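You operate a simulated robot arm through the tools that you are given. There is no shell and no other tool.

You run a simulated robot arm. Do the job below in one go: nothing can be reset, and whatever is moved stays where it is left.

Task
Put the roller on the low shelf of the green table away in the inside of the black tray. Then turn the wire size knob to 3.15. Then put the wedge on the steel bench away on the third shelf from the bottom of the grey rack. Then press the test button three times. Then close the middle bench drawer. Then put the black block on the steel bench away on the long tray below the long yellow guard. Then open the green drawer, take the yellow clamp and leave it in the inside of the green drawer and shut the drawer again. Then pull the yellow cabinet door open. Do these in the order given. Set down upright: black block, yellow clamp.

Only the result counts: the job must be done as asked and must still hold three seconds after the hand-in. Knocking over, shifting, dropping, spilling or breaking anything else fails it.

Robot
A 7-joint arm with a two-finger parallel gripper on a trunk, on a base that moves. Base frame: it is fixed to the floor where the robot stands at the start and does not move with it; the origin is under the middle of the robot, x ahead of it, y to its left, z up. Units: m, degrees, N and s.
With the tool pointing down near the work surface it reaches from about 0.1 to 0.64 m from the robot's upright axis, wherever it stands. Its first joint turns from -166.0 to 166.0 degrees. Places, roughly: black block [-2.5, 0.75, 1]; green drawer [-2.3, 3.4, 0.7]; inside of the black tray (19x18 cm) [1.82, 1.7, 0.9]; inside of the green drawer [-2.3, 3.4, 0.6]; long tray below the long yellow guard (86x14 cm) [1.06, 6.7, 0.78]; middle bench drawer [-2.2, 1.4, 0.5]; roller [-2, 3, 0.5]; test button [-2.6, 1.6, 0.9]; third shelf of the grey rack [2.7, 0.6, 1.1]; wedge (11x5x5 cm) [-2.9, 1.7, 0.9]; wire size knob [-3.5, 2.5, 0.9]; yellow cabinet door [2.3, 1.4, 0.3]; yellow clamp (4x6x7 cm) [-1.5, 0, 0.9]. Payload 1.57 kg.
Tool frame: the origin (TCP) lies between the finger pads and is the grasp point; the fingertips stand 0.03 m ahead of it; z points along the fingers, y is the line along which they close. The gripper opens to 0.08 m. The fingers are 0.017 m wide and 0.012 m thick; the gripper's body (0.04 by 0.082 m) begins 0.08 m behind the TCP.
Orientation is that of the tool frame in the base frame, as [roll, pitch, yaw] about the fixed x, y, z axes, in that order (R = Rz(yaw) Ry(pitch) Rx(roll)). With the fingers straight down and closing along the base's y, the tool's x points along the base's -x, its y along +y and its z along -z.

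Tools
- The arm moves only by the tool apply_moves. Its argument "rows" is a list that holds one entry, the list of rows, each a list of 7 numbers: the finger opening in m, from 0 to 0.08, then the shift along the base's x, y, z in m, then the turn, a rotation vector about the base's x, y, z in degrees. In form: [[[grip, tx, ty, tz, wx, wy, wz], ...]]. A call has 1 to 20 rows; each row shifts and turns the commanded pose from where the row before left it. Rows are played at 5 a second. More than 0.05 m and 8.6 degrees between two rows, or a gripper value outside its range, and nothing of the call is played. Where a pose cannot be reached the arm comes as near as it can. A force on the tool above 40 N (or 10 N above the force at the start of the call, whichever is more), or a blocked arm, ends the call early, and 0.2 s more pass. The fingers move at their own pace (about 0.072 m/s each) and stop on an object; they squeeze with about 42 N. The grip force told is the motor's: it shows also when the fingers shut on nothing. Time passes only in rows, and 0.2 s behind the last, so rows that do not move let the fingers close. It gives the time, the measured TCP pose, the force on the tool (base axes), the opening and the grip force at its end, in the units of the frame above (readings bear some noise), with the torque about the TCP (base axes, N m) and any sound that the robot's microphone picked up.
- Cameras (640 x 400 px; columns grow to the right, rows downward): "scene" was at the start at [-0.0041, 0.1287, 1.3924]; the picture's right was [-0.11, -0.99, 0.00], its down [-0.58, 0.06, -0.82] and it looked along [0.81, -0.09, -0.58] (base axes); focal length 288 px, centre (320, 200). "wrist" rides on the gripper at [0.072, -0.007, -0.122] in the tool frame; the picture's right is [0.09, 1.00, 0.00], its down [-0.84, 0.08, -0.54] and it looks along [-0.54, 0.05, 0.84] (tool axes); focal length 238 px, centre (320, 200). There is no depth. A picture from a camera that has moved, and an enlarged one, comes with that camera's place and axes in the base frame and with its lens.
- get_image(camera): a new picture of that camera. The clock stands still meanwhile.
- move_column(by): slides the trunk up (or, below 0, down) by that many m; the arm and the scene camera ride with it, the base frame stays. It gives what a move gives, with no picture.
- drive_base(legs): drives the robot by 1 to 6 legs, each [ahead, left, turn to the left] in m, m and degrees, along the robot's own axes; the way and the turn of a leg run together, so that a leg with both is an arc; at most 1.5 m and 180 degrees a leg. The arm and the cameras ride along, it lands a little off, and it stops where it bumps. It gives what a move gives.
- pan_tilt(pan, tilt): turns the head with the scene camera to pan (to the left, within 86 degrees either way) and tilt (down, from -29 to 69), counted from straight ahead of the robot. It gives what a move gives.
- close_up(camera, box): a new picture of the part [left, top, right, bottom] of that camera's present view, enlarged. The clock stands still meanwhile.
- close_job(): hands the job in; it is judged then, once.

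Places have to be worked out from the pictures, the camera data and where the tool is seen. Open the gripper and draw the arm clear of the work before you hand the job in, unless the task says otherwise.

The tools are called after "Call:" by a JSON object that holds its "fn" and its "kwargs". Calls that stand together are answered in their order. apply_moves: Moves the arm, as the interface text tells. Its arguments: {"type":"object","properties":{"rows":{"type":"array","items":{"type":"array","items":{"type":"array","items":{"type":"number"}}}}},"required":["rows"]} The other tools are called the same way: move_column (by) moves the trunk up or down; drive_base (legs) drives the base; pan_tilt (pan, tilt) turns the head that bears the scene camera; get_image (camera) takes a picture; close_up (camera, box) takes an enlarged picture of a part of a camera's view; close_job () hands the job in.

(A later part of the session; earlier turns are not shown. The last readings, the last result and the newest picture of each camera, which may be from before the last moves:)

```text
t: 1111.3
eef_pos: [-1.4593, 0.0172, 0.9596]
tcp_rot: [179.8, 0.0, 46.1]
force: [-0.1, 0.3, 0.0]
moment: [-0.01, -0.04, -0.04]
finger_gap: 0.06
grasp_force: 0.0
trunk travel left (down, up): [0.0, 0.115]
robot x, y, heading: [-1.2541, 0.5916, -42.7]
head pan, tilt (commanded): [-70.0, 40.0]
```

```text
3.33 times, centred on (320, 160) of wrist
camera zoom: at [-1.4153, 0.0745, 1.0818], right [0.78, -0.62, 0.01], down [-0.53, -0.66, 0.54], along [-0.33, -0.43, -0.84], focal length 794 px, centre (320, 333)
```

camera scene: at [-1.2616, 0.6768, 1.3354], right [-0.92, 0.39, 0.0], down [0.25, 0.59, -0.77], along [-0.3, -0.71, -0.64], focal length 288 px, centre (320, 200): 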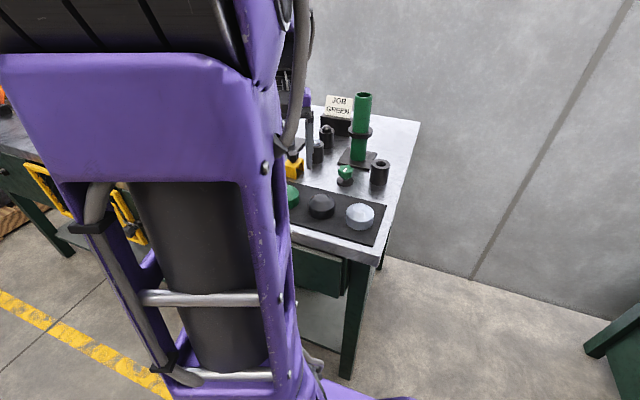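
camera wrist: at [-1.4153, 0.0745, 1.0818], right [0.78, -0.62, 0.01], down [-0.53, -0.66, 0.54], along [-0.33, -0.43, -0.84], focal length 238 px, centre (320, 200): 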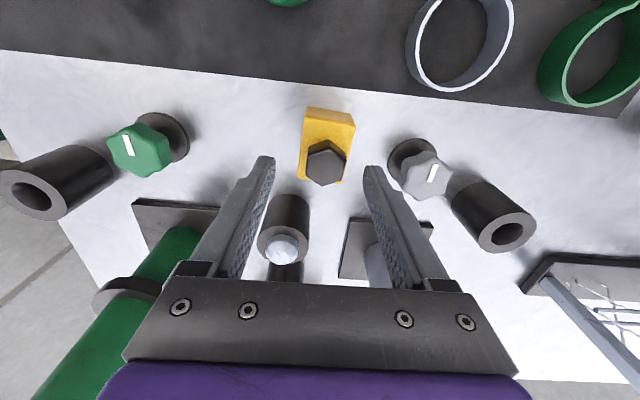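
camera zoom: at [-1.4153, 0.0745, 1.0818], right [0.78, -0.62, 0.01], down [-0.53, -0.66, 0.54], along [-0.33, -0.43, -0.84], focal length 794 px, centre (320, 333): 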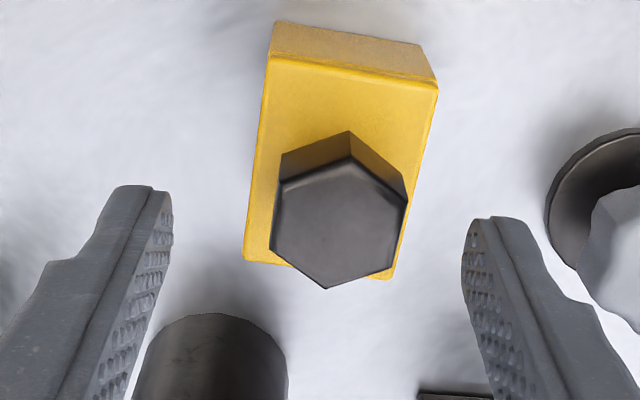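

Flats are aligned with the fingers. I shift 2–3 mm, lower to z=0.937 and close on the knob.

Call:
{"fn": "apply_moves", "kwargs": {"rows": [[[0.06, 0.0025, -0.001, -0.01, 0, 0, 0], [0.06, 0, 0, -0.0125, 0, 0, 0], [0.0, 0, 0, 0, 0, 0, 0], [0.0, 0, 0, 0, 0, 0, 0], [0.0, 0, 0, 0, 0, 0, 0]]]}}

Call:
{"fn": "get_image", "kwargs": {"camera": "wrist"}}

```text
t: 1112.5
eef_pos: [-1.456, 0.0161, 0.9374]
tcp_rot: [179.6, 0.0, 46.2]
force: [0.5, -0.9, 1.2]
moment: [-0.04, 0.05, 0.02]
finger_gap: 0.0305
grasp_force: 39.0
trunk travel left (down, up): [0.0, 0.115]
robot x, y, heading: [-1.2577, 0.5928, -42.5]
head pan, tilt (commanded): [-70.0, 40.0]
```

```text
taken
camera wrist: at [-1.4117, 0.0737, 1.0597], right [0.78, -0.62, 0.01], down [-0.53, -0.66, 0.54], along [-0.33, -0.43, -0.84], focal length 238 px, centre (320, 200)
```

wrist: 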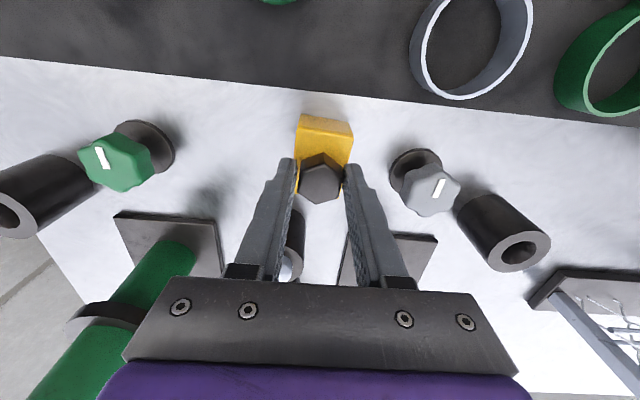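

Gripped (30.5 mm). I lift, retract and swing the arm to the front with the clamp.

Call:
{"fn": "apply_moves", "kwargs": {"rows": [[[0.0, 0, 0, 0.015, 0, 0, 0], [0.0, 0, 0, 0.03, 0, 0, 0], [0.0, 0, 0, 0.04, 0, 0, 0], [0.0, 0, 0, 0.04, 0, 0, 0], [0.0, 0.0135, 0.0409, 0.01, 0, 0, 0], [0.0, 0.0135, 0.0409, 0, 0, 0, 0], [0.0, 0.0135, 0.0409, 0, 0, 0, 0], [0.0, 0.0135, 0.0409, 0, 0, 0, 0], [0.0, 0.0135, 0.0409, 0, 0, 0, 0]]]}}

Call:
{"fn": "get_image", "kwargs": {"camera": "wrist"}}

Call:
{"fn": "apply_moves", "kwargs": {"rows": [[[0.0, 0.0399, -0.0117, 0, 0, 0, 6.05], [0.0, 0.0409, -0.0074, 0, 0, 0, 6.05], [0.0, 0.0415, -0.003, 0, 0, 0, 6.05], [0.0, 0.0416, 0.0013, 0, 0, 0, 6.05], [0.0, 0.0412, 0.0057, 0, 0, 0, 6.05], [0.0, 0.0404, 0.01, 0, 0, 0, 6.05], [0.0, 0.0391, 0.0142, 0, 0, 0, 6.05], [0.0, 0.0374, 0.0182, 0, 0, 0, 6.05], [0.0, 0.0352, 0.0221, 0, 0, 0, 6.05], [0.0, 0.0327, 0.0257, 0, 0, 0, 6.05], [0.0, 0.0298, 0.029, 0, 0, 0, 6.05]]]}}

```text
t: 1114.5
eef_pos: [-1.3888, 0.2204, 1.0693]
tcp_rot: [179.7, 0.0, 46.2]
force: [-0.4, -0.3, -2.3]
moment: [0.0, 0.0, 0.0]
finger_gap: 0.0305
grasp_force: 39.4
trunk travel left (down, up): [0.0, 0.115]
robot x, y, heading: [-1.2583, 0.5909, -42.9]
head pan, tilt (commanded): [-70.0, 40.0]
```

```text
taken
camera wrist: at [-1.3453, 0.2773, 1.1911], right [0.78, -0.62, 0.01], down [-0.53, -0.66, 0.54], along [-0.33, -0.43, -0.84], focal length 238 px, centre (320, 200)
```

wrist: 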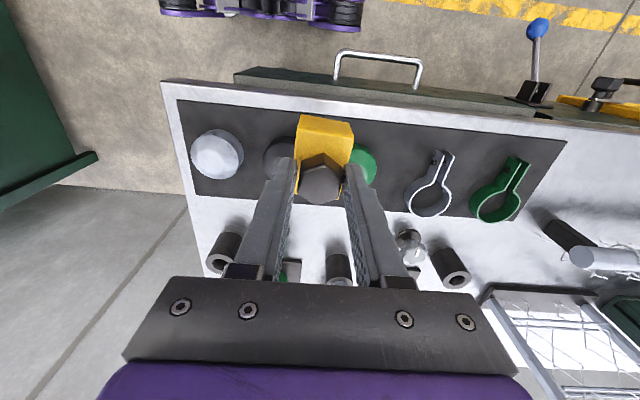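

```text
t: 1116.9
eef_pos: [-0.969, 0.3229, 1.0685]
tcp_rot: [179.7, 0.0, 112.8]
force: [-0.1, -0.3, -1.8]
moment: [0.03, -0.02, -0.01]
finger_gap: 0.0308
grasp_force: 39.6
trunk travel left (down, up): [0.0, 0.115]
robot x, y, heading: [-1.2526, 0.6005, -42.8]
head pan, tilt (commanded): [-70.0, 40.0]
```

Clamp held upright. I drive back to the corridor mouth and in again.

Call:
{"fn": "drive_base", "kwargs": {"legs": [[-0.37, 0.96, 0], [-0.37, 0.96, 0]]}}

```text
t: 1135.5
eef_pos: [-0.2345, 2.2392, 1.068]
tcp_rot: [179.7, 0.0, 113.9]
force: [-1.3, 0.2, -1.8]
moment: [-0.02, -0.02, -0.03]
finger_gap: 0.0304
grasp_force: 39.7
trunk travel left (down, up): [0.0, 0.115]
robot x, y, heading: [-0.5252, 2.5043, -41.5]
head pan, tilt (commanded): [-70.0, 40.0]
```

n=0.40, u=-1.29. I straighten, back up 1.25 m, then slide left before passing the open drawer.

Call:
{"fn": "drive_base", "kwargs": {"legs": [[0, 0, -1.2], [-1.25, 0, 0]]}}

```text
t: 1142.2
eef_pos: [-1.1634, 3.0894, 1.0691]
tcp_rot: [179.7, 0.0, 112.5]
force: [-0.4, 0.4, -1.1]
moment: [-0.01, 0.0, -0.01]
finger_gap: 0.0305
grasp_force: 39.9
trunk travel left (down, up): [0.0, 0.115]
robot x, y, heading: [-1.4524, 3.3641, -42.7]
head pan, tilt (commanded): [-70.0, 40.0]
```

n=0.40, u=-0.03. Left 0.33, then back 0.65 to stand in front of the open drawer.

Call:
{"fn": "drive_base", "kwargs": {"legs": [[0, 0.33, 0], [-0.65, 0, 0]]}}

Call:
{"fn": "pan_tilt", "kwargs": {"pan": -80, "tilt": 45}}

Call:
{"fn": "get_image", "kwargs": {"camera": "scene"}}

```text
t: 1149.1
eef_pos: [-1.4186, 3.7697, 1.0682]
tcp_rot: [179.7, 0.0, 113.4]
force: [-0.1, 0.5, -3.0]
moment: [0.0, -0.02, -0.01]
finger_gap: 0.0307
grasp_force: 39.2
trunk travel left (down, up): [0.0, 0.115]
robot x, y, heading: [-1.7081, 4.0387, -41.9]
head pan, tilt (commanded): [-70.0, 40.0]
```

```text
t: 1149.8
eef_pos: [-1.4199, 3.7703, 1.0688]
tcp_rot: [179.6, 0.0, 113.3]
force: [0.9, 0.1, -1.4]
moment: [0.0, 0.04, -0.01]
finger_gap: 0.0306
grasp_force: 39.0
trunk travel left (down, up): [0.0, 0.115]
robot x, y, heading: [-1.7123, 4.0376, -42.0]
head pan, tilt (commanded): [-80.0, 45.0]
```

```text
taken
camera scene: at [-1.7271, 4.1319, 1.3282], right [-0.85, 0.53, 0.0], down [0.38, 0.6, -0.71], along [-0.38, -0.6, -0.71], focal length 288 px, centre (320, 200)
```

scene: 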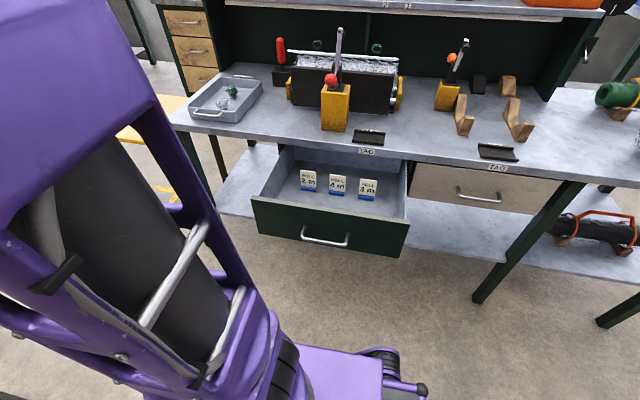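

In front of the open drawer (floor z≈0.67, tags at n≈0.09, panel inside n≈0.26). I swing the arm right over the drawer, aligning the tool with the drawer.

Call:
{"fn": "apply_moves", "kwargs": {"rows": [[[0.0, -0.0297, -0.0291, -0.006, 0, 0, -4.4], [0.0, -0.0326, -0.0258, -0.006, 0, 0, -4.4], [0.0, -0.0352, -0.0222, -0.006, 0, 0, -4.4], [0.0, -0.0373, -0.0184, -0.006, 0, 0, -4.4], [0.0, -0.039, -0.0144, -0.006, 0, 0, -4.4], [0.0, -0.0403, -0.0102, -0.006, 0, 0, -4.4], [0.0, -0.0412, -0.0059, -0.006, 0, 0, -4.4], [0.0, -0.0416, -0.0016, -0.006, 0, 0, -4.4], [0.0, -0.0415, 0.0028, -0.006, 0, 0, -4.4], [0.0, -0.041, 0.0072, -0.006, 0, 0, -4.4], [0.0, -0.04, 0.0114, -0.006, 0, 0, -4.4], [0.0, -0.0386, 0.0156, -0.006, 0, 0, -4.4], [0.0, -0.0367, 0.0195, -0.006, 0, 0, -4.4], [0.0, -0.0345, 0.0233, -0.006, 0, 0, -4.4], [0.0, -0.0319, 0.0267, -0.006, 0, 0, -4.4]]]}}

Call:
{"fn": "get_image", "kwargs": {"camera": "wrist"}}

Call:
{"fn": "get_image", "kwargs": {"camera": "scene"}}

```text
t: 1153.0
eef_pos: [-1.982, 3.7483, 0.9776]
tcp_rot: [179.7, 0.0, 47.4]
force: [-0.5, 0.2, -2.1]
moment: [0.02, 0.03, 0.03]
finger_gap: 0.0307
grasp_force: 39.4
trunk travel left (down, up): [0.0, 0.115]
robot x, y, heading: [-1.7122, 4.0367, -42.1]
head pan, tilt (commanded): [-80.0, 45.0]
```

```text
taken
camera wrist: at [-1.9387, 3.8066, 1.101], right [0.79, -0.61, 0.01], down [-0.51, -0.67, 0.54], along [-0.33, -0.43, -0.84], focal length 238 px, centre (320, 200)
```

wrist: 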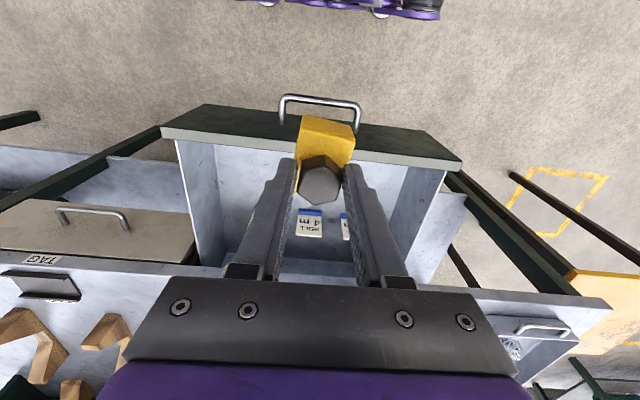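

```text
taken
camera scene: at [-1.7271, 4.1318, 1.3282], right [-0.85, 0.53, 0.0], down [0.38, 0.6, -0.71], along [-0.38, -0.6, -0.71], focal length 288 px, centre (320, 200)
```

scene: 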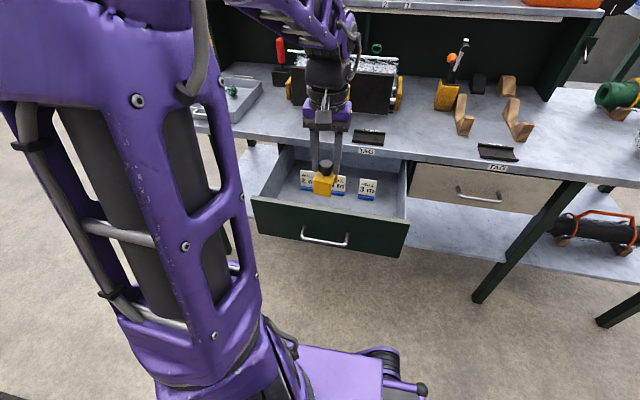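

I move over the free area at n≈0.177 and descend most of the way.

Call:
{"fn": "apply_moves", "kwargs": {"rows": [[[0.0, -0.0329, -0.0359, 0, 0, 0, 0], [0.0, -0.0329, -0.0359, 0, 0, 0, 0], [0.0, -0.0329, -0.0359, -0.01, 0, 0, 0], [0.0, 0, 0, -0.04, 0, 0, 0], [0.0, 0, 0, -0.04, 0, 0, 0], [0.0, 0, 0, -0.04, 0, 0, 0]]]}}

Call:
{"fn": "get_image", "kwargs": {"camera": "wrist"}}

Call:
{"fn": "close_up", "kwargs": {"camera": "scene", "box": [230, 100, 430, 270]}}

```text
t: 1154.4
eef_pos: [-2.0821, 3.6424, 0.8484]
tcp_rot: [179.6, 0.0, 47.4]
force: [1.0, 0.9, -0.8]
moment: [0.01, -0.02, -0.01]
finger_gap: 0.0308
grasp_force: 39.9
trunk travel left (down, up): [0.0, 0.115]
robot x, y, heading: [-1.7086, 4.0359, -41.9]
head pan, tilt (commanded): [-80.0, 45.0]
```

```text
taken
camera wrist: at [-2.0399, 3.7017, 0.9705], right [0.79, -0.61, 0.01], down [-0.51, -0.67, 0.54], along [-0.33, -0.43, -0.84], focal length 238 px, centre (320, 200)
```

wrist: 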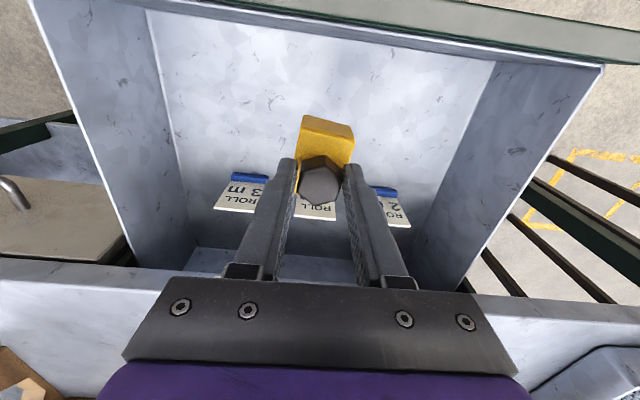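

```text
2.35 times, centred on (330, 185) of scene
camera zoom: at [-1.7271, 4.132, 1.3282], right [-0.85, 0.53, 0.0], down [0.38, 0.6, -0.71], along [-0.38, -0.6, -0.71], focal length 676 px, centre (296, 235)
```

zoom: 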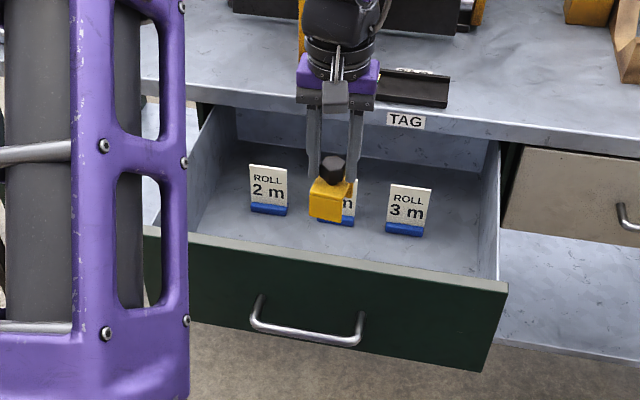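

There's ample free floor in front of the tags. I shift 1 cm outward and descend further.

Call:
{"fn": "apply_moves", "kwargs": {"rows": [[[0.0, 0.0068, 0.0074, -0.02, 0, 0, 0], [0.0, 0, 0, -0.03, 0, 0, 0], [0.0, 0, 0, -0.025, 0, 0, 0], [0.0, 0, 0, -0.01, 0, 0, 0]]]}}

Call:
{"fn": "get_image", "kwargs": {"camera": "wrist"}}

Call:
{"fn": "close_up", "kwargs": {"camera": "scene", "box": [230, 100, 430, 270]}}

```text
t: 1155.4
eef_pos: [-2.0728, 3.6486, 0.7627]
tcp_rot: [179.7, 0.0, 47.3]
force: [1.1, -0.8, -1.2]
moment: [-0.02, -0.01, -0.05]
finger_gap: 0.0307
grasp_force: 39.3
trunk travel left (down, up): [0.0, 0.115]
robot x, y, heading: [-1.7111, 4.0388, -42.2]
head pan, tilt (commanded): [-80.0, 45.0]
```

```text
taken
camera wrist: at [-2.0303, 3.7078, 0.8847], right [0.79, -0.61, 0.01], down [-0.51, -0.67, 0.54], along [-0.33, -0.43, -0.84], focal length 238 px, centre (320, 200)
```

wrist: 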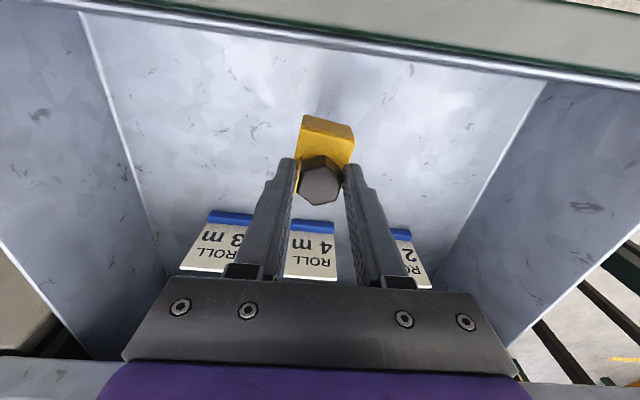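

```text
2.35 times, centred on (330, 185) of scene
camera zoom: at [-1.7273, 4.1319, 1.3282], right [-0.85, 0.53, 0.0], down [0.38, 0.6, -0.71], along [-0.38, -0.6, -0.71], focal length 676 px, centre (296, 235)
```

zoom: 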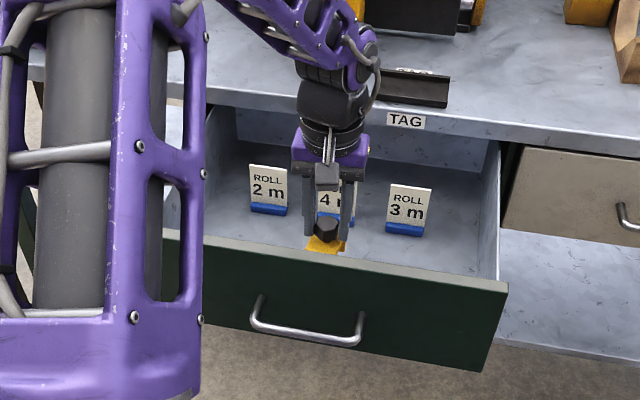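

I lower in small steps until the clamp touches the drawer floor.

Call:
{"fn": "apply_moves", "kwargs": {"rows": [[[0.0, 0, 0, -0.004, 0, 0, 0], [0.0, 0, 0, -0.004, 0, 0, 0], [0.0, 0, 0, -0.003, 0, 0, 0]]]}}

```text
t: 1156.2
eef_pos: [-2.074, 3.6488, 0.7515]
tcp_rot: [179.8, 0.0, 47.4]
force: [-0.8, -0.2, -2.5]
moment: [0.02, -0.01, 0.0]
finger_gap: 0.0307
grasp_force: 40.1
trunk travel left (down, up): [0.0, 0.115]
robot x, y, heading: [-1.7074, 4.0392, -42.0]
head pan, tilt (commanded): [-80.0, 45.0]
```

Not touching yet; further down.

Call:
{"fn": "apply_moves", "kwargs": {"rows": [[[0.0, 0, 0, -0.004, 0, 0, 0], [0.0, 0, 0, -0.003, 0, 0, 0], [0.0, 0, 0, -0.003, 0, 0, 0]]]}}

```text
t: 1157.0
eef_pos: [-2.0741, 3.6492, 0.7423]
tcp_rot: [179.7, 0.0, 47.4]
force: [-0.5, 0.4, -1.4]
moment: [0.02, -0.02, -0.04]
finger_gap: 0.0305
grasp_force: 39.5
trunk travel left (down, up): [0.0, 0.115]
robot x, y, heading: [-1.7099, 4.0382, -42.4]
head pan, tilt (commanded): [-80.0, 45.0]
```

Call:
{"fn": "apply_moves", "kwargs": {"rows": [[[0.0, 0, 0, -0.003, 0, 0, 0], [0.0, 0, 0, -0.003, 0, 0, 0], [0.0, 0, 0, -0.003, 0, 0, 0]]]}}

Call:
{"fn": "get_image", "kwargs": {"camera": "wrist"}}

```text
t: 1157.8
eef_pos: [-2.0738, 3.6487, 0.7341]
tcp_rot: [179.7, -0.1, 47.4]
force: [-1.3, 0.0, -1.7]
moment: [-0.03, 0.01, -0.01]
finger_gap: 0.0305
grasp_force: 39.6
trunk travel left (down, up): [0.0, 0.115]
robot x, y, heading: [-1.7089, 4.0378, -42.2]
head pan, tilt (commanded): [-80.0, 45.0]
```

```text
taken
camera wrist: at [-2.0311, 3.7077, 0.8561], right [0.79, -0.61, 0.01], down [-0.51, -0.67, 0.54], along [-0.33, -0.43, -0.84], focal length 238 px, centre (320, 200)
```

wrist: 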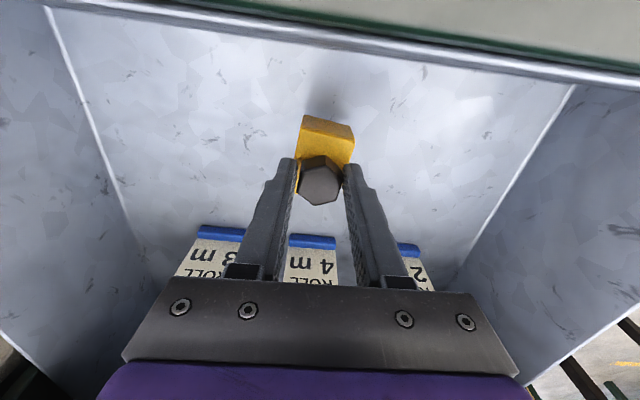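

Still in the air at 0.734, so the drawer floor is lower than I estimated. I continue carefully.

Call:
{"fn": "apply_moves", "kwargs": {"rows": [[[0.0, 0, 0, -0.006, 0, 0, 0], [0.0, 0, 0, -0.005, 0, 0, 0], [0.0, 0, 0, -0.004, 0, 0, 0]]]}}

Call:
{"fn": "close_up", "kwargs": {"camera": "scene", "box": [230, 100, 430, 270]}}

```text
t: 1158.6
eef_pos: [-2.0744, 3.6476, 0.7216]
tcp_rot: [179.7, 0.2, 47.5]
force: [1.0, 0.5, 18.1]
moment: [0.48, -0.24, -0.02]
finger_gap: 0.0305
grasp_force: 39.4
trunk travel left (down, up): [0.0, 0.115]
robot x, y, heading: [-1.71, 4.0393, -42.0]
head pan, tilt (commanded): [-80.0, 45.0]
```

```text
2.35 times, centred on (330, 185) of scene
camera zoom: at [-1.7264, 4.1326, 1.3286], right [-0.85, 0.53, 0.0], down [0.38, 0.6, -0.71], along [-0.38, -0.6, -0.71], focal length 676 px, centre (296, 235)
```

zoom: 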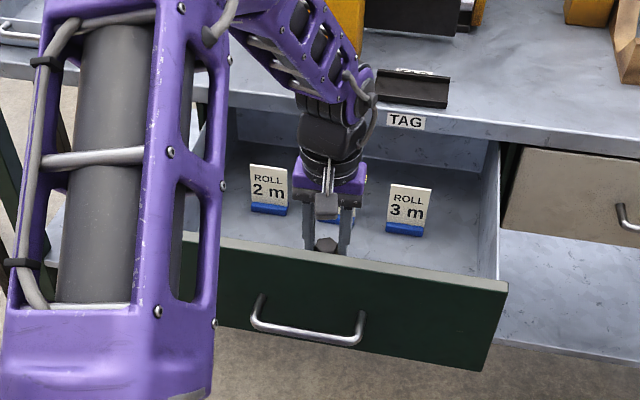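

Contact (18 N). I ease up 2 mm, open and rise straight up.

Call:
{"fn": "apply_moves", "kwargs": {"rows": [[[0.0, 0, 0, 0.003, 0, 0, 0], [0.056, 0, 0, 0, 0, 0, 0], [0.056, 0, 0, 0, 0, 0, 0], [0.056, 0, 0, 0.015, 0, 0, 0], [0.056, 0, 0, 0.03, 0, 0, 0], [0.056, 0, 0, 0.04, 0, 0, 0], [0.056, 0, 0, 0.04, 0, 0, 0]]]}}

Call:
{"fn": "get_image", "kwargs": {"camera": "wrist"}}

Call:
{"fn": "close_up", "kwargs": {"camera": "scene", "box": [230, 100, 430, 270]}}

```text
t: 1160.2
eef_pos: [-2.0742, 3.649, 0.8426]
tcp_rot: [179.7, -0.1, 47.3]
force: [-1.2, -1.5, -0.6]
moment: [0.03, -0.03, 0.0]
finger_gap: 0.0559
grasp_force: 0.1
trunk travel left (down, up): [0.0, 0.115]
robot x, y, heading: [-1.7095, 4.038, -41.9]
head pan, tilt (commanded): [-80.0, 45.0]
```

```text
taken
camera wrist: at [-2.0314, 3.7074, 0.9651], right [0.79, -0.61, 0.01], down [-0.51, -0.67, 0.54], along [-0.32, -0.43, -0.84], focal length 238 px, centre (320, 200)
```

wrist: 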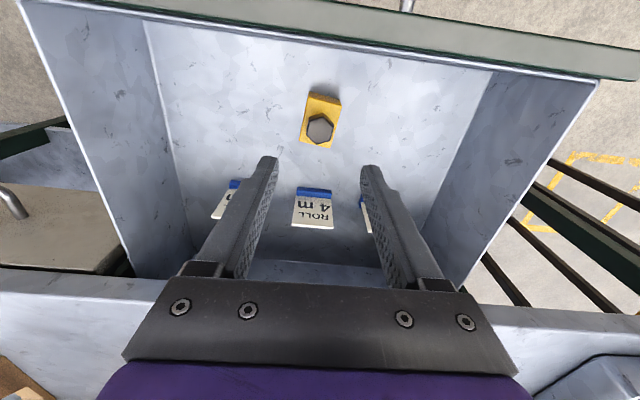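

```text
2.35 times, centred on (330, 185) of scene
camera zoom: at [-1.7273, 4.1318, 1.3281], right [-0.85, 0.53, 0.0], down [0.38, 0.6, -0.71], along [-0.38, -0.6, -0.71], focal length 676 px, centre (296, 235)
```

zoom: 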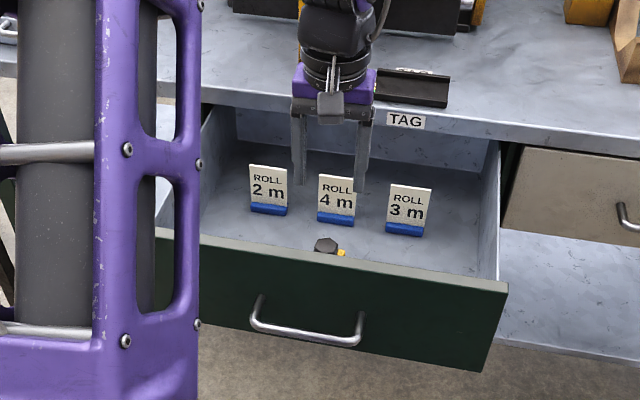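

The clamp stands upright in the drawer, tags untouched. To shut it I bring the closed fingers down in front of the handle bar.

Call:
{"fn": "apply_moves", "kwargs": {"rows": [[[0.056, 0, 0, 0.04, 0, 0, 0], [0.0, 0.03, 0.0325, 0.01, 0, 0, 0], [0.0, 0.03, 0.0325, 0, 0, 0, 0], [0.0, 0.03, 0.0325, 0, 0, 0, 0], [0.0, 0.028, 0.0304, 0, 0, 0, 0], [0.0, 0, 0, -0.043, 0, 0, 0], [0.0, 0, 0, -0.043, 0, 0, 0], [0.0, 0, 0, -0.043, 0, 0, 0], [0.0, 0, 0, -0.04, 0, 0, 0]]]}}

Call:
{"fn": "get_image", "kwargs": {"camera": "wrist"}}

Call:
{"fn": "get_image", "kwargs": {"camera": "scene"}}

```text
t: 1162.2
eef_pos: [-1.9549, 3.7748, 0.7259]
tcp_rot: [179.7, -0.1, 47.3]
force: [0.9, -0.3, 0.0]
moment: [-0.01, 0.03, -0.01]
finger_gap: 0.0
grasp_force: 21.4
trunk travel left (down, up): [0.0, 0.115]
robot x, y, heading: [-1.7068, 4.0414, -41.9]
head pan, tilt (commanded): [-80.0, 45.0]
```

```text
taken
camera wrist: at [-1.912, 3.8342, 0.8494], right [0.79, -0.61, 0.01], down [-0.51, -0.67, 0.54], along [-0.33, -0.43, -0.84], focal length 238 px, centre (320, 200)
```

wrist: 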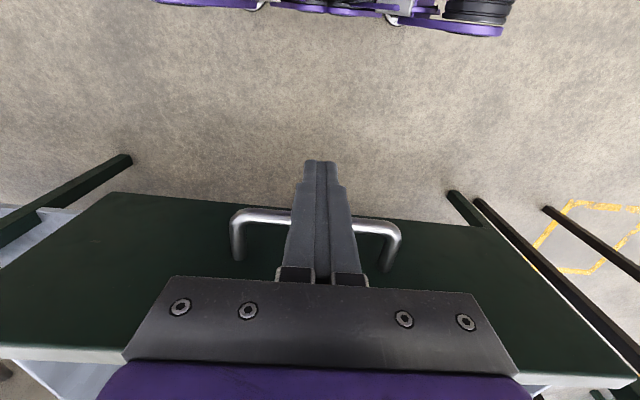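

```text
taken
camera scene: at [-1.727, 4.1321, 1.3282], right [-0.85, 0.53, 0.0], down [0.38, 0.6, -0.71], along [-0.38, -0.6, -0.71], focal length 288 px, centre (320, 200)
```

scene: 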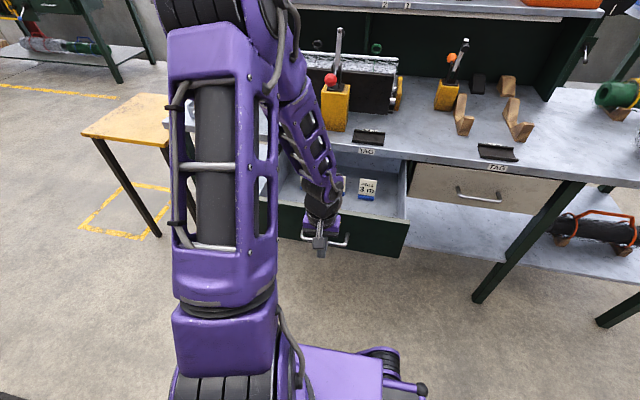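

In front of the handle. I push slowly (6 cm/s) so that nothing in the drawer topples.

Call:
{"fn": "apply_moves", "kwargs": {"rows": [[[0.0, -0.0068, -0.0074, 0, 0, 0, 0], [0.0, -0.0068, -0.0074, 0, 0, 0, 0], [0.0, -0.0075, -0.0081, 0, 0, 0, 0], [0.0, -0.0081, -0.0088, 0, 0, 0, 0], [0.0, -0.0081, -0.0088, 0, 0, 0, 0], [0.0, -0.0081, -0.0088, 0, 0, 0, 0], [0.0, -0.0081, -0.0088, 0, 0, 0, 0], [0.0, -0.0081, -0.0088, 0, 0, 0, 0], [0.0, -0.0081, -0.0088, 0, 0, 0, 0], [0.0, -0.0081, -0.0088, 0, 0, 0, 0], [0.0, -0.0081, -0.0088, 0, 0, 0, 0], [0.0, -0.0081, -0.0088, 0, 0, 0, 0], [0.0, -0.0081, -0.0088, 0, 0, 0, 0], [0.0, -0.0081, -0.0088, 0, 0, 0, 0]]]}}

Call:
{"fn": "get_image", "kwargs": {"camera": "scene"}}

Call:
{"fn": "get_image", "kwargs": {"camera": "wrist"}}

```text
t: 1165.2
eef_pos: [-2.0663, 3.656, 0.7286]
tcp_rot: [179.7, 0.0, 47.5]
force: [0.1, -1.0, 0.6]
moment: [-0.02, -0.01, 0.0]
finger_gap: 0.0
grasp_force: 21.1
trunk travel left (down, up): [0.0, 0.115]
robot x, y, heading: [-1.7099, 4.0328, -42.1]
head pan, tilt (commanded): [-80.0, 45.0]
```

```text
taken
camera scene: at [-1.7272, 4.1319, 1.3281], right [-0.85, 0.53, 0.0], down [0.38, 0.6, -0.71], along [-0.38, -0.6, -0.71], focal length 288 px, centre (320, 200)
```

scene: 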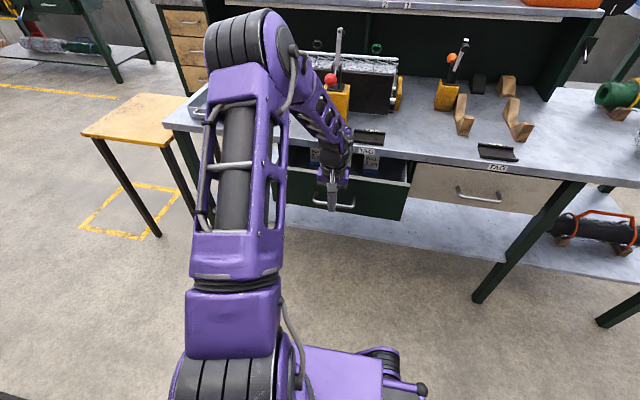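

```text
taken
camera wrist: at [-2.0229, 3.7147, 0.8503], right [0.8, -0.61, 0.01], down [-0.51, -0.67, 0.54], along [-0.33, -0.43, -0.84], focal length 238 px, centre (320, 200)
```

wrist: 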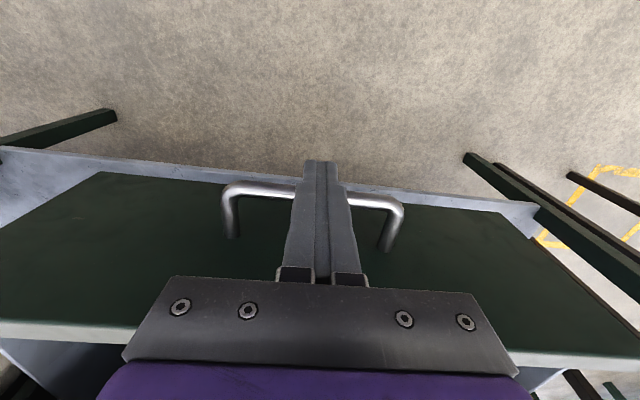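

Smooth. I continue the push until the stop.

Call:
{"fn": "apply_moves", "kwargs": {"rows": [[[0.0, -0.0081, -0.0088, 0, 0, 0, 0], [0.0, -0.0081, -0.0088, 0, 0, 0, 0], [0.0, -0.0081, -0.0088, 0, 0, 0, 0], [0.0, -0.0081, -0.0088, 0, 0, 0, 0], [0.0, -0.0081, -0.0088, 0, 0, 0, 0], [0.0, -0.0081, -0.0088, 0, 0, 0, 0], [0.0, -0.0081, -0.0088, 0, 0, 0, 0], [0.0, -0.0068, -0.0074, 0, 0, 0, 0], [0.0, -0.0054, -0.0059, 0, 0, 0, 0]]]}}

Call:
{"fn": "get_image", "kwargs": {"camera": "wrist"}}

Call:
{"fn": "close_up", "kwargs": {"camera": "scene", "box": [230, 100, 430, 250]}}

```text
t: 1167.2
eef_pos: [-2.1341, 3.5815, 0.7295]
tcp_rot: [179.7, 0.0, 47.5]
force: [0.7, 0.1, 0.7]
moment: [0.01, 0.01, 0.0]
finger_gap: 0.0
grasp_force: 21.5
trunk travel left (down, up): [0.0, 0.115]
robot x, y, heading: [-1.7091, 4.0369, -41.8]
head pan, tilt (commanded): [-80.0, 45.0]
```

```text
taken
camera wrist: at [-2.0921, 3.6404, 0.8514], right [0.79, -0.61, 0.01], down [-0.51, -0.67, 0.54], along [-0.33, -0.43, -0.84], focal length 238 px, centre (320, 200)
```

wrist: 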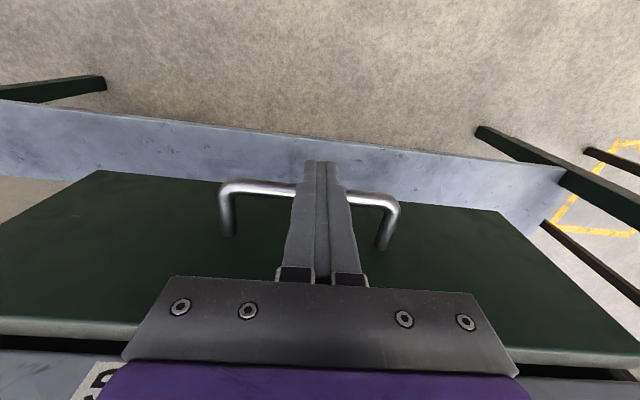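

```text
2.67 times, centred on (330, 175) of scene
camera zoom: at [-1.7272, 4.132, 1.3281], right [-0.85, 0.53, 0.0], down [0.38, 0.6, -0.71], along [-0.38, -0.6, -0.71], focal length 767 px, centre (293, 267)
```

zoom: 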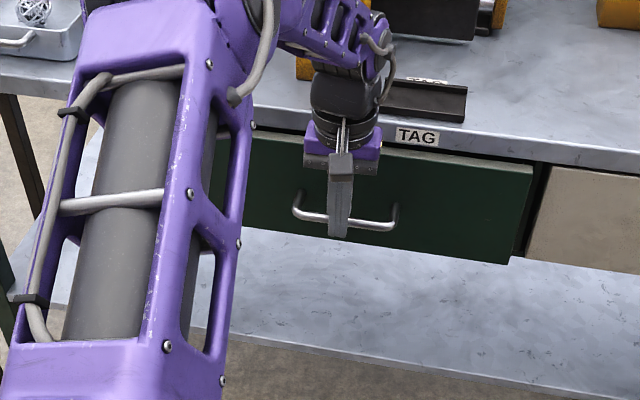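

About 2 cm left. Slow steps until the stop force appears.

Call:
{"fn": "apply_moves", "kwargs": {"rows": [[[0.0, -0.0034, -0.0037, 0, 0, 0, 0], [0.0, -0.0034, -0.0037, 0, 0, 0, 0], [0.0, -0.0034, -0.0037, 0, 0, 0, 0], [0.0, -0.0034, -0.0037, 0, 0, 0, 0], [0.0, -0.0034, -0.0037, 0, 0, 0, 0], [0.0, -0.0034, -0.0037, 0, 0, 0, 0], [0.0, -0.0034, -0.0037, 0, 0, 0, 0]]]}}

Call:
{"fn": "get_image", "kwargs": {"camera": "wrist"}}

Call:
{"fn": "close_up", "kwargs": {"camera": "scene", "box": [230, 100, 430, 250]}}

```text
t: 1168.5
eef_pos: [-2.1476, 3.5673, 0.725]
tcp_rot: [179.6, -1.2, 47.3]
force: [5.9, 4.8, 2.6]
moment: [0.08, -0.05, -0.02]
finger_gap: 0.0003
grasp_force: 21.2
trunk travel left (down, up): [0.0, 0.115]
robot x, y, heading: [-1.7073, 4.0378, -42.0]
head pan, tilt (commanded): [-80.0, 45.0]
stopped in row 6: the force on the tool passed its limit at 46 N (the readings are from after the stop); the commanded pose is now the measured one
```

```text
taken
camera wrist: at [-2.1064, 3.6246, 0.8489], right [0.79, -0.61, 0.01], down [-0.52, -0.67, 0.52], along [-0.31, -0.42, -0.85], focal length 238 px, centre (320, 200)
```

wrist: 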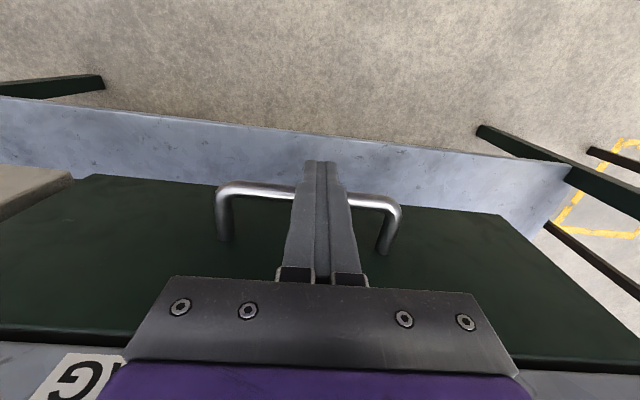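

```text
2.67 times, centred on (330, 175) of scene
camera zoom: at [-1.7263, 4.1329, 1.3281], right [-0.85, 0.53, 0.0], down [0.38, 0.6, -0.71], along [-0.38, -0.6, -0.71], focal length 767 px, centre (293, 267)
```

zoom: 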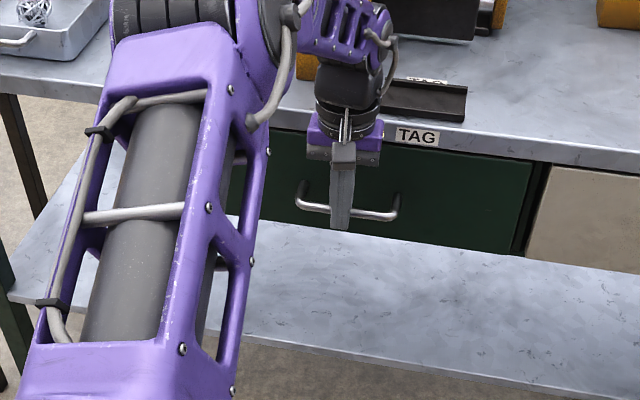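

Drawer shut (stop at 46 N at its original closed position). I withdraw the fingers, rise and swing the arm to the front.

Call:
{"fn": "apply_moves", "kwargs": {"rows": [[[0.0, 0.0298, 0.0323, 0, 0, 0, 0], [0.0, 0.0298, 0.0323, 0, 0, 0, 0], [0.0, 0.0298, 0.0323, 0, 0, 0, 0], [0.0, 0.0298, 0.0323, 0, 0, 0, 0], [0.0, 0.0298, 0.0323, 0.02, 0, 0, 0], [0.06, 0, 0, 0.045, 0, 0, 0], [0.06, 0, 0, 0.045, 0, 0, 0], [0.06, 0, 0, 0.045, 0, 0, 0]]]}}

Call:
{"fn": "apply_moves", "kwargs": {"rows": [[[0.06, 0.0341, -0.0278, 0, 0, 0, 6.4], [0.06, 0.037, -0.0238, 0, 0, 0, 6.4], [0.06, 0.0394, -0.0195, 0, 0, 0, 6.4], [0.06, 0.0414, -0.015, 0, 0, 0, 6.4], [0.06, 0.0428, -0.0103, 0, 0, 0, 6.4], [0.06, 0.0437, -0.0054, 0, 0, 0, 6.4], [0.06, 0.044, -0.0005, 0, 0, 0, 6.4], [0.06, 0.0438, 0.0044, 0, 0, 0, 6.4], [0.06, 0.043, 0.0092, 0, 0, 0, 6.4], [0.06, 0.0417, 0.014, 0, 0, 0, 6.4], [0.06, 0.0399, 0.0185, 0, 0, 0, 6.4], [0.06, 0.0376, 0.0229, 0, 0, 0, 6.4], [0.06, 0.0348, 0.0269, 0, 0, 0, 6.4], [0.06, 0.0316, 0.0306, 0, 0, 0, 6.4]]]}}

Call:
{"fn": "get_image", "kwargs": {"camera": "scene"}}

```text
t: 1170.3
eef_pos: [-1.9999, 3.7317, 0.8814]
tcp_rot: [179.7, -1.2, 47.3]
force: [0.6, -1.2, 0.3]
moment: [-0.01, -0.01, -0.01]
finger_gap: 0.0599
grasp_force: 0.1
trunk travel left (down, up): [0.0, 0.115]
robot x, y, heading: [-1.7106, 4.0369, -42.1]
head pan, tilt (commanded): [-80.0, 45.0]
```

```text
t: 1173.3
eef_pos: [-1.4421, 3.7542, 0.8777]
tcp_rot: [179.7, -1.1, 137.0]
force: [-0.3, -1.0, 0.0]
moment: [0.02, -0.02, 0.03]
finger_gap: 0.0597
grasp_force: 0.1
trunk travel left (down, up): [0.0, 0.115]
robot x, y, heading: [-1.7072, 4.0387, -42.1]
head pan, tilt (commanded): [-80.0, 45.0]
```

```text
taken
camera scene: at [-1.727, 4.1322, 1.3281], right [-0.85, 0.53, 0.0], down [0.38, 0.6, -0.71], along [-0.38, -0.6, -0.71], focal length 288 px, centre (320, 200)
```

scene: 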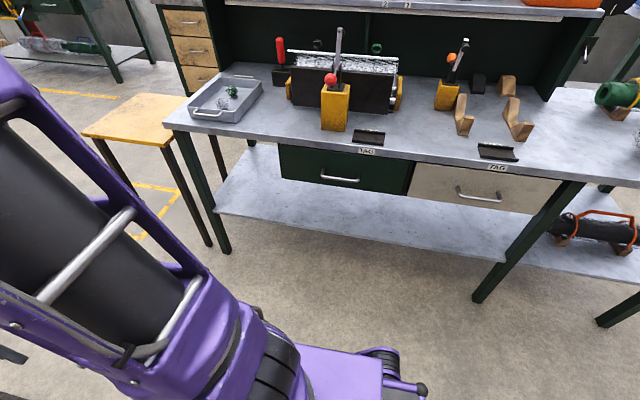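

All in order there. Last task: the yellow cabinet door, on the cabinet's rear side at about (2.3, 1.4). I leave the corridor first.

Call:
{"fn": "drive_base", "kwargs": {"legs": [[0.65, 0, -0.6], [0, -0.3, 0], [1.35, 0, 0]]}}

```text
t: 1186.3
eef_pos: [-0.2281, 2.1739, 0.8797]
tcp_rot: [179.7, -1.0, 134.0]
force: [-0.1, 0.0, 0.2]
moment: [0.02, -0.02, 0.01]
finger_gap: 0.06
grasp_force: 0.0
trunk travel left (down, up): [0.0, 0.115]
robot x, y, heading: [-0.477, 2.4707, -45.1]
head pan, tilt (commanded): [-80.0, 45.0]
```

Straighten and cross to the aisle behind the grey bench.

Call:
{"fn": "drive_base", "kwargs": {"legs": [[0, 0, 2.4], [0.43, 1.05, 0], [0.43, 1.05, 0]]}}

```text
t: 1206.9
eef_pos: [1.8164, 3.2205, 0.8785]
tcp_rot: [179.7, -1.1, 139.9]
force: [0.8, 0.0, -1.5]
moment: [-0.01, -0.01, -0.01]
finger_gap: 0.06
grasp_force: 0.2
trunk travel left (down, up): [0.0, 0.115]
robot x, y, heading: [1.5381, 3.4894, -39.1]
head pan, tilt (commanded): [-80.0, 45.0]
```

n=2.52, u=-2.14. I straighten and drive ahead along the aisle, then look right at the cabinet's rear.

Call:
{"fn": "drive_base", "kwargs": {"legs": [[0, 0, -3.6], [1.3, 0, 0]]}}

Call:
{"fn": "pan_tilt", "kwargs": {"pan": -70, "tilt": 30}}

Call:
{"fn": "get_image", "kwargs": {"camera": "scene"}}

```text
t: 1213.9
eef_pos: [2.7529, 2.3238, 0.8794]
tcp_rot: [179.7, -1.1, 136.3]
force: [0.0, -1.1, -0.3]
moment: [0.0, 0.01, -0.01]
finger_gap: 0.0599
grasp_force: 0.0
trunk travel left (down, up): [0.0, 0.115]
robot x, y, heading: [2.4899, 2.6119, -42.7]
head pan, tilt (commanded): [-80.0, 45.0]
```

```text
t: 1214.7
eef_pos: [2.754, 2.3256, 0.8788]
tcp_rot: [179.7, -1.1, 136.4]
force: [-0.4, -0.1, -0.2]
moment: [-0.02, 0.02, 0.02]
finger_gap: 0.0599
grasp_force: 0.1
trunk travel left (down, up): [0.0, 0.115]
robot x, y, heading: [2.4881, 2.6072, -42.3]
head pan, tilt (commanded): [-70.0, 30.0]
```

```text
taken
camera scene: at [2.4814, 2.6905, 1.3507], right [-0.92, 0.38, 0.0], down [0.19, 0.46, -0.87], along [-0.33, -0.8, -0.5], focal length 288 px, centre (320, 200)
```

scene: 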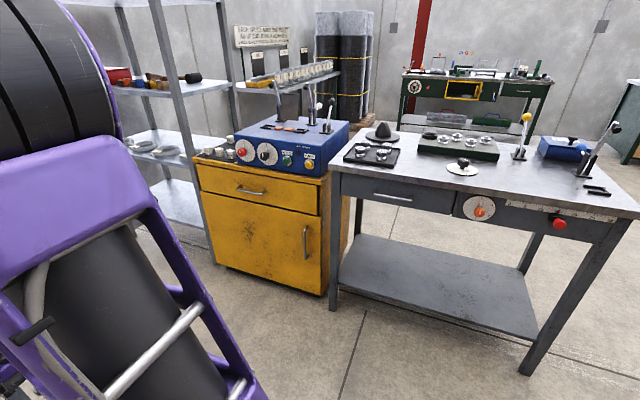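

The cabinet's door side is visible: upper drawer, below it a door with a vertical handle on its right side (hinge left). Handle at about (2.09, 1.55), z≈0.395. I turn to face the cabinet row.

Call:
{"fn": "drive_base", "kwargs": {"legs": [[0, 0, -90]]}}

Call:
{"fn": "pan_tilt", "kwargs": {"pan": 25, "tilt": 35}}

Call:
{"fn": "get_image", "kwargs": {"camera": "scene"}}

Call:
{"fn": "close_up", "kwargs": {"camera": "scene", "box": [160, 100, 400, 280]}}

```text
t: 1219.0
eef_pos: [2.2046, 2.3448, 0.8802]
tcp_rot: [179.8, -1.2, 46.8]
force: [0.4, -0.2, 0.2]
moment: [0.0, 0.01, 0.0]
finger_gap: 0.0598
grasp_force: 0.1
trunk travel left (down, up): [0.0, 0.115]
robot x, y, heading: [2.4908, 2.6121, -132.0]
head pan, tilt (commanded): [-70.0, 30.0]
```

```text
t: 1220.7
eef_pos: [2.2057, 2.3442, 0.8801]
tcp_rot: [179.6, -1.0, 46.9]
force: [0.1, -0.4, -0.3]
moment: [-0.02, -0.01, 0.02]
finger_gap: 0.06
grasp_force: 0.0
trunk travel left (down, up): [0.0, 0.115]
robot x, y, heading: [2.4887, 2.6113, -131.7]
head pan, tilt (commanded): [25.0, 35.0]
```

```text
taken
camera scene: at [2.6261, 2.4989, 1.343], right [-0.96, 0.29, 0.0], down [0.17, 0.55, -0.82], along [-0.24, -0.78, -0.57], focal length 288 px, centre (320, 200)
```

scene: 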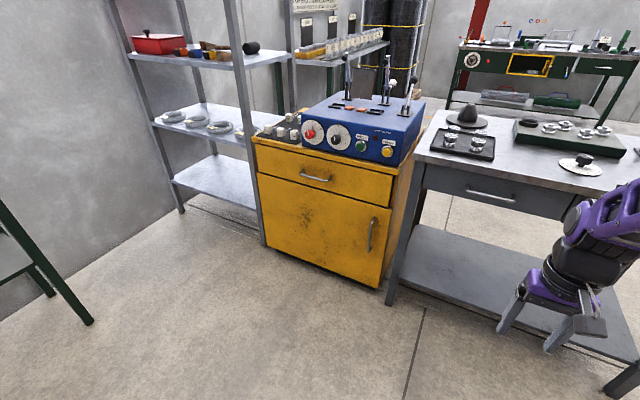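

```text
2.22 times, centred on (280, 190) of scene
camera zoom: at [2.6261, 2.4989, 1.343], right [-0.96, 0.29, 0.0], down [0.17, 0.55, -0.82], along [-0.24, -0.78, -0.57], focal length 639 px, centre (409, 222)
```

zoom: 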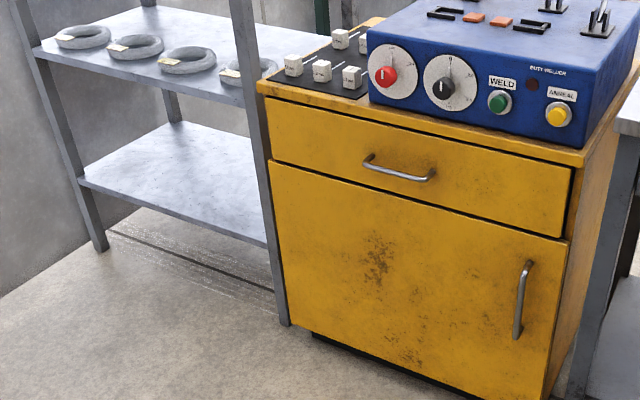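

Door handle triangulated at (2.105, 1.590), z≈0.43 (vertical bar); hinge at the left by the rack post. I swing the arm ~40° left and lower it, then drive up in front.

Call:
{"fn": "apply_moves", "kwargs": {"rows": [[[0.06, 0.0279, -0.0268, -0.028, 0, 0, 5.7], [0.06, 0.0304, -0.0239, -0.028, 0, 0, 5.7], [0.06, 0.0326, -0.0208, -0.028, 0, 0, 5.7], [0.06, 0.0345, -0.0174, -0.028, 0, 0, 5.7], [0.06, 0.0361, -0.0139, -0.028, 0, 0, 5.7], [0.06, 0.0373, -0.0103, -0.028, 0, 0, 5.7], [0.06, 0.0381, -0.0065, -0.028, 0, 0, 5.7], [0.06, 0, 0, -0.04, 0, 0, 0], [0.06, 0, 0, -0.04, 0, 0, 0]]]}}

Call:
{"fn": "drive_base", "kwargs": {"legs": [[0.5, 0, -0.8]]}}

Call:
{"fn": "pan_tilt", "kwargs": {"pan": 30, "tilt": 50}}

Call:
{"fn": "get_image", "kwargs": {"camera": "scene"}}

Call:
{"fn": "get_image", "kwargs": {"camera": "wrist"}}

```text
t: 1222.7
eef_pos: [2.4408, 2.2262, 0.6052]
tcp_rot: [179.7, -1.0, 86.9]
force: [0.1, 1.0, -0.3]
moment: [-0.03, 0.03, -0.04]
finger_gap: 0.0603
grasp_force: 0.0
trunk travel left (down, up): [0.0, 0.115]
robot x, y, heading: [2.4876, 2.6108, -132.0]
head pan, tilt (commanded): [25.0, 35.0]
```

```text
t: 1225.6
eef_pos: [2.0935, 1.8641, 0.602]
tcp_rot: [179.7, -1.1, 85.4]
force: [-0.3, 0.0, 0.0]
moment: [0.01, -0.02, 0.02]
finger_gap: 0.0599
grasp_force: 0.0
trunk travel left (down, up): [0.0, 0.115]
robot x, y, heading: [2.1491, 2.2486, -133.5]
head pan, tilt (commanded): [25.0, 35.0]
```

```text
t: 1226.4
eef_pos: [2.0943, 1.8649, 0.6027]
tcp_rot: [179.7, -1.1, 85.4]
force: [0.6, -0.4, -0.1]
moment: [-0.03, 0.02, -0.02]
finger_gap: 0.0599
grasp_force: 0.0
trunk travel left (down, up): [0.0, 0.115]
robot x, y, heading: [2.1521, 2.2502, -133.4]
head pan, tilt (commanded): [30.0, 50.0]
```

```text
taken
camera scene: at [2.2975, 2.141, 1.3213], right [-0.97, 0.23, 0.0], down [0.18, 0.74, -0.64], along [-0.15, -0.63, -0.77], focal length 288 px, centre (320, 200)
```

scene: 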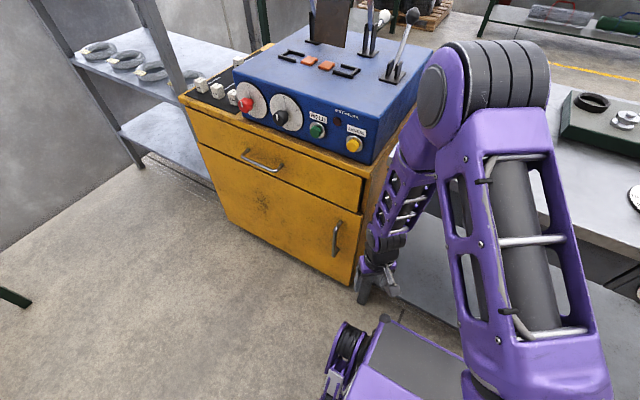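

```text
taken
camera wrist: at [2.0921, 1.9348, 0.7276], right [1.0, 0.01, 0.01], down [0.01, -0.85, 0.53], along [0.01, -0.53, -0.85], focal length 238 px, centre (320, 200)
```

wrist: 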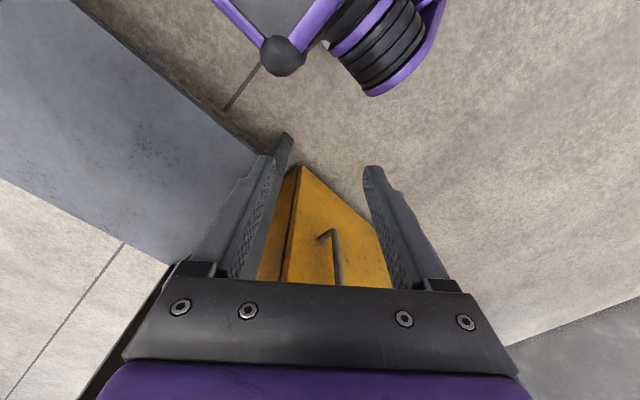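

I'm in front of the door. I zoom on the handle in the wrist view to reconcile its position.

Call:
{"fn": "close_up", "kwargs": {"camera": "wrist", "box": [260, 150, 400, 290]}}

Call:
{"fn": "close_up", "kwargs": {"camera": "scene", "box": [280, 170, 420, 310]}}

```text
2.86 times, centred on (330, 220) of wrist
camera zoom: at [2.0921, 1.9348, 0.7276], right [1.0, 0.01, 0.01], down [0.01, -0.85, 0.53], along [0.01, -0.53, -0.85], focal length 681 px, centre (291, 143)
```

zoom: 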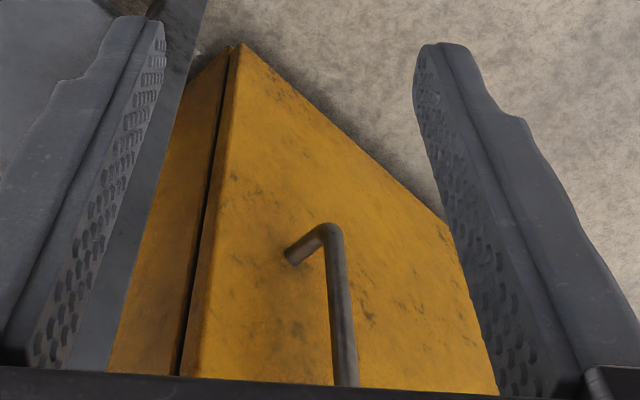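

```text
2.86 times, centred on (350, 240) of scene
camera zoom: at [2.2975, 2.141, 1.3213], right [-0.97, 0.23, 0.0], down [0.18, 0.74, -0.64], along [-0.15, -0.63, -0.77], focal length 821 px, centre (234, 86)
```

zoom: 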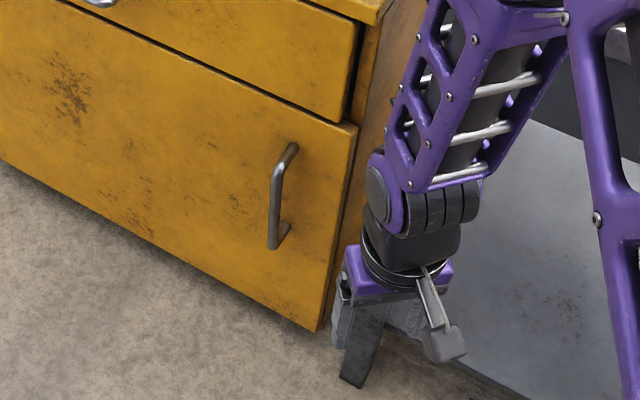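

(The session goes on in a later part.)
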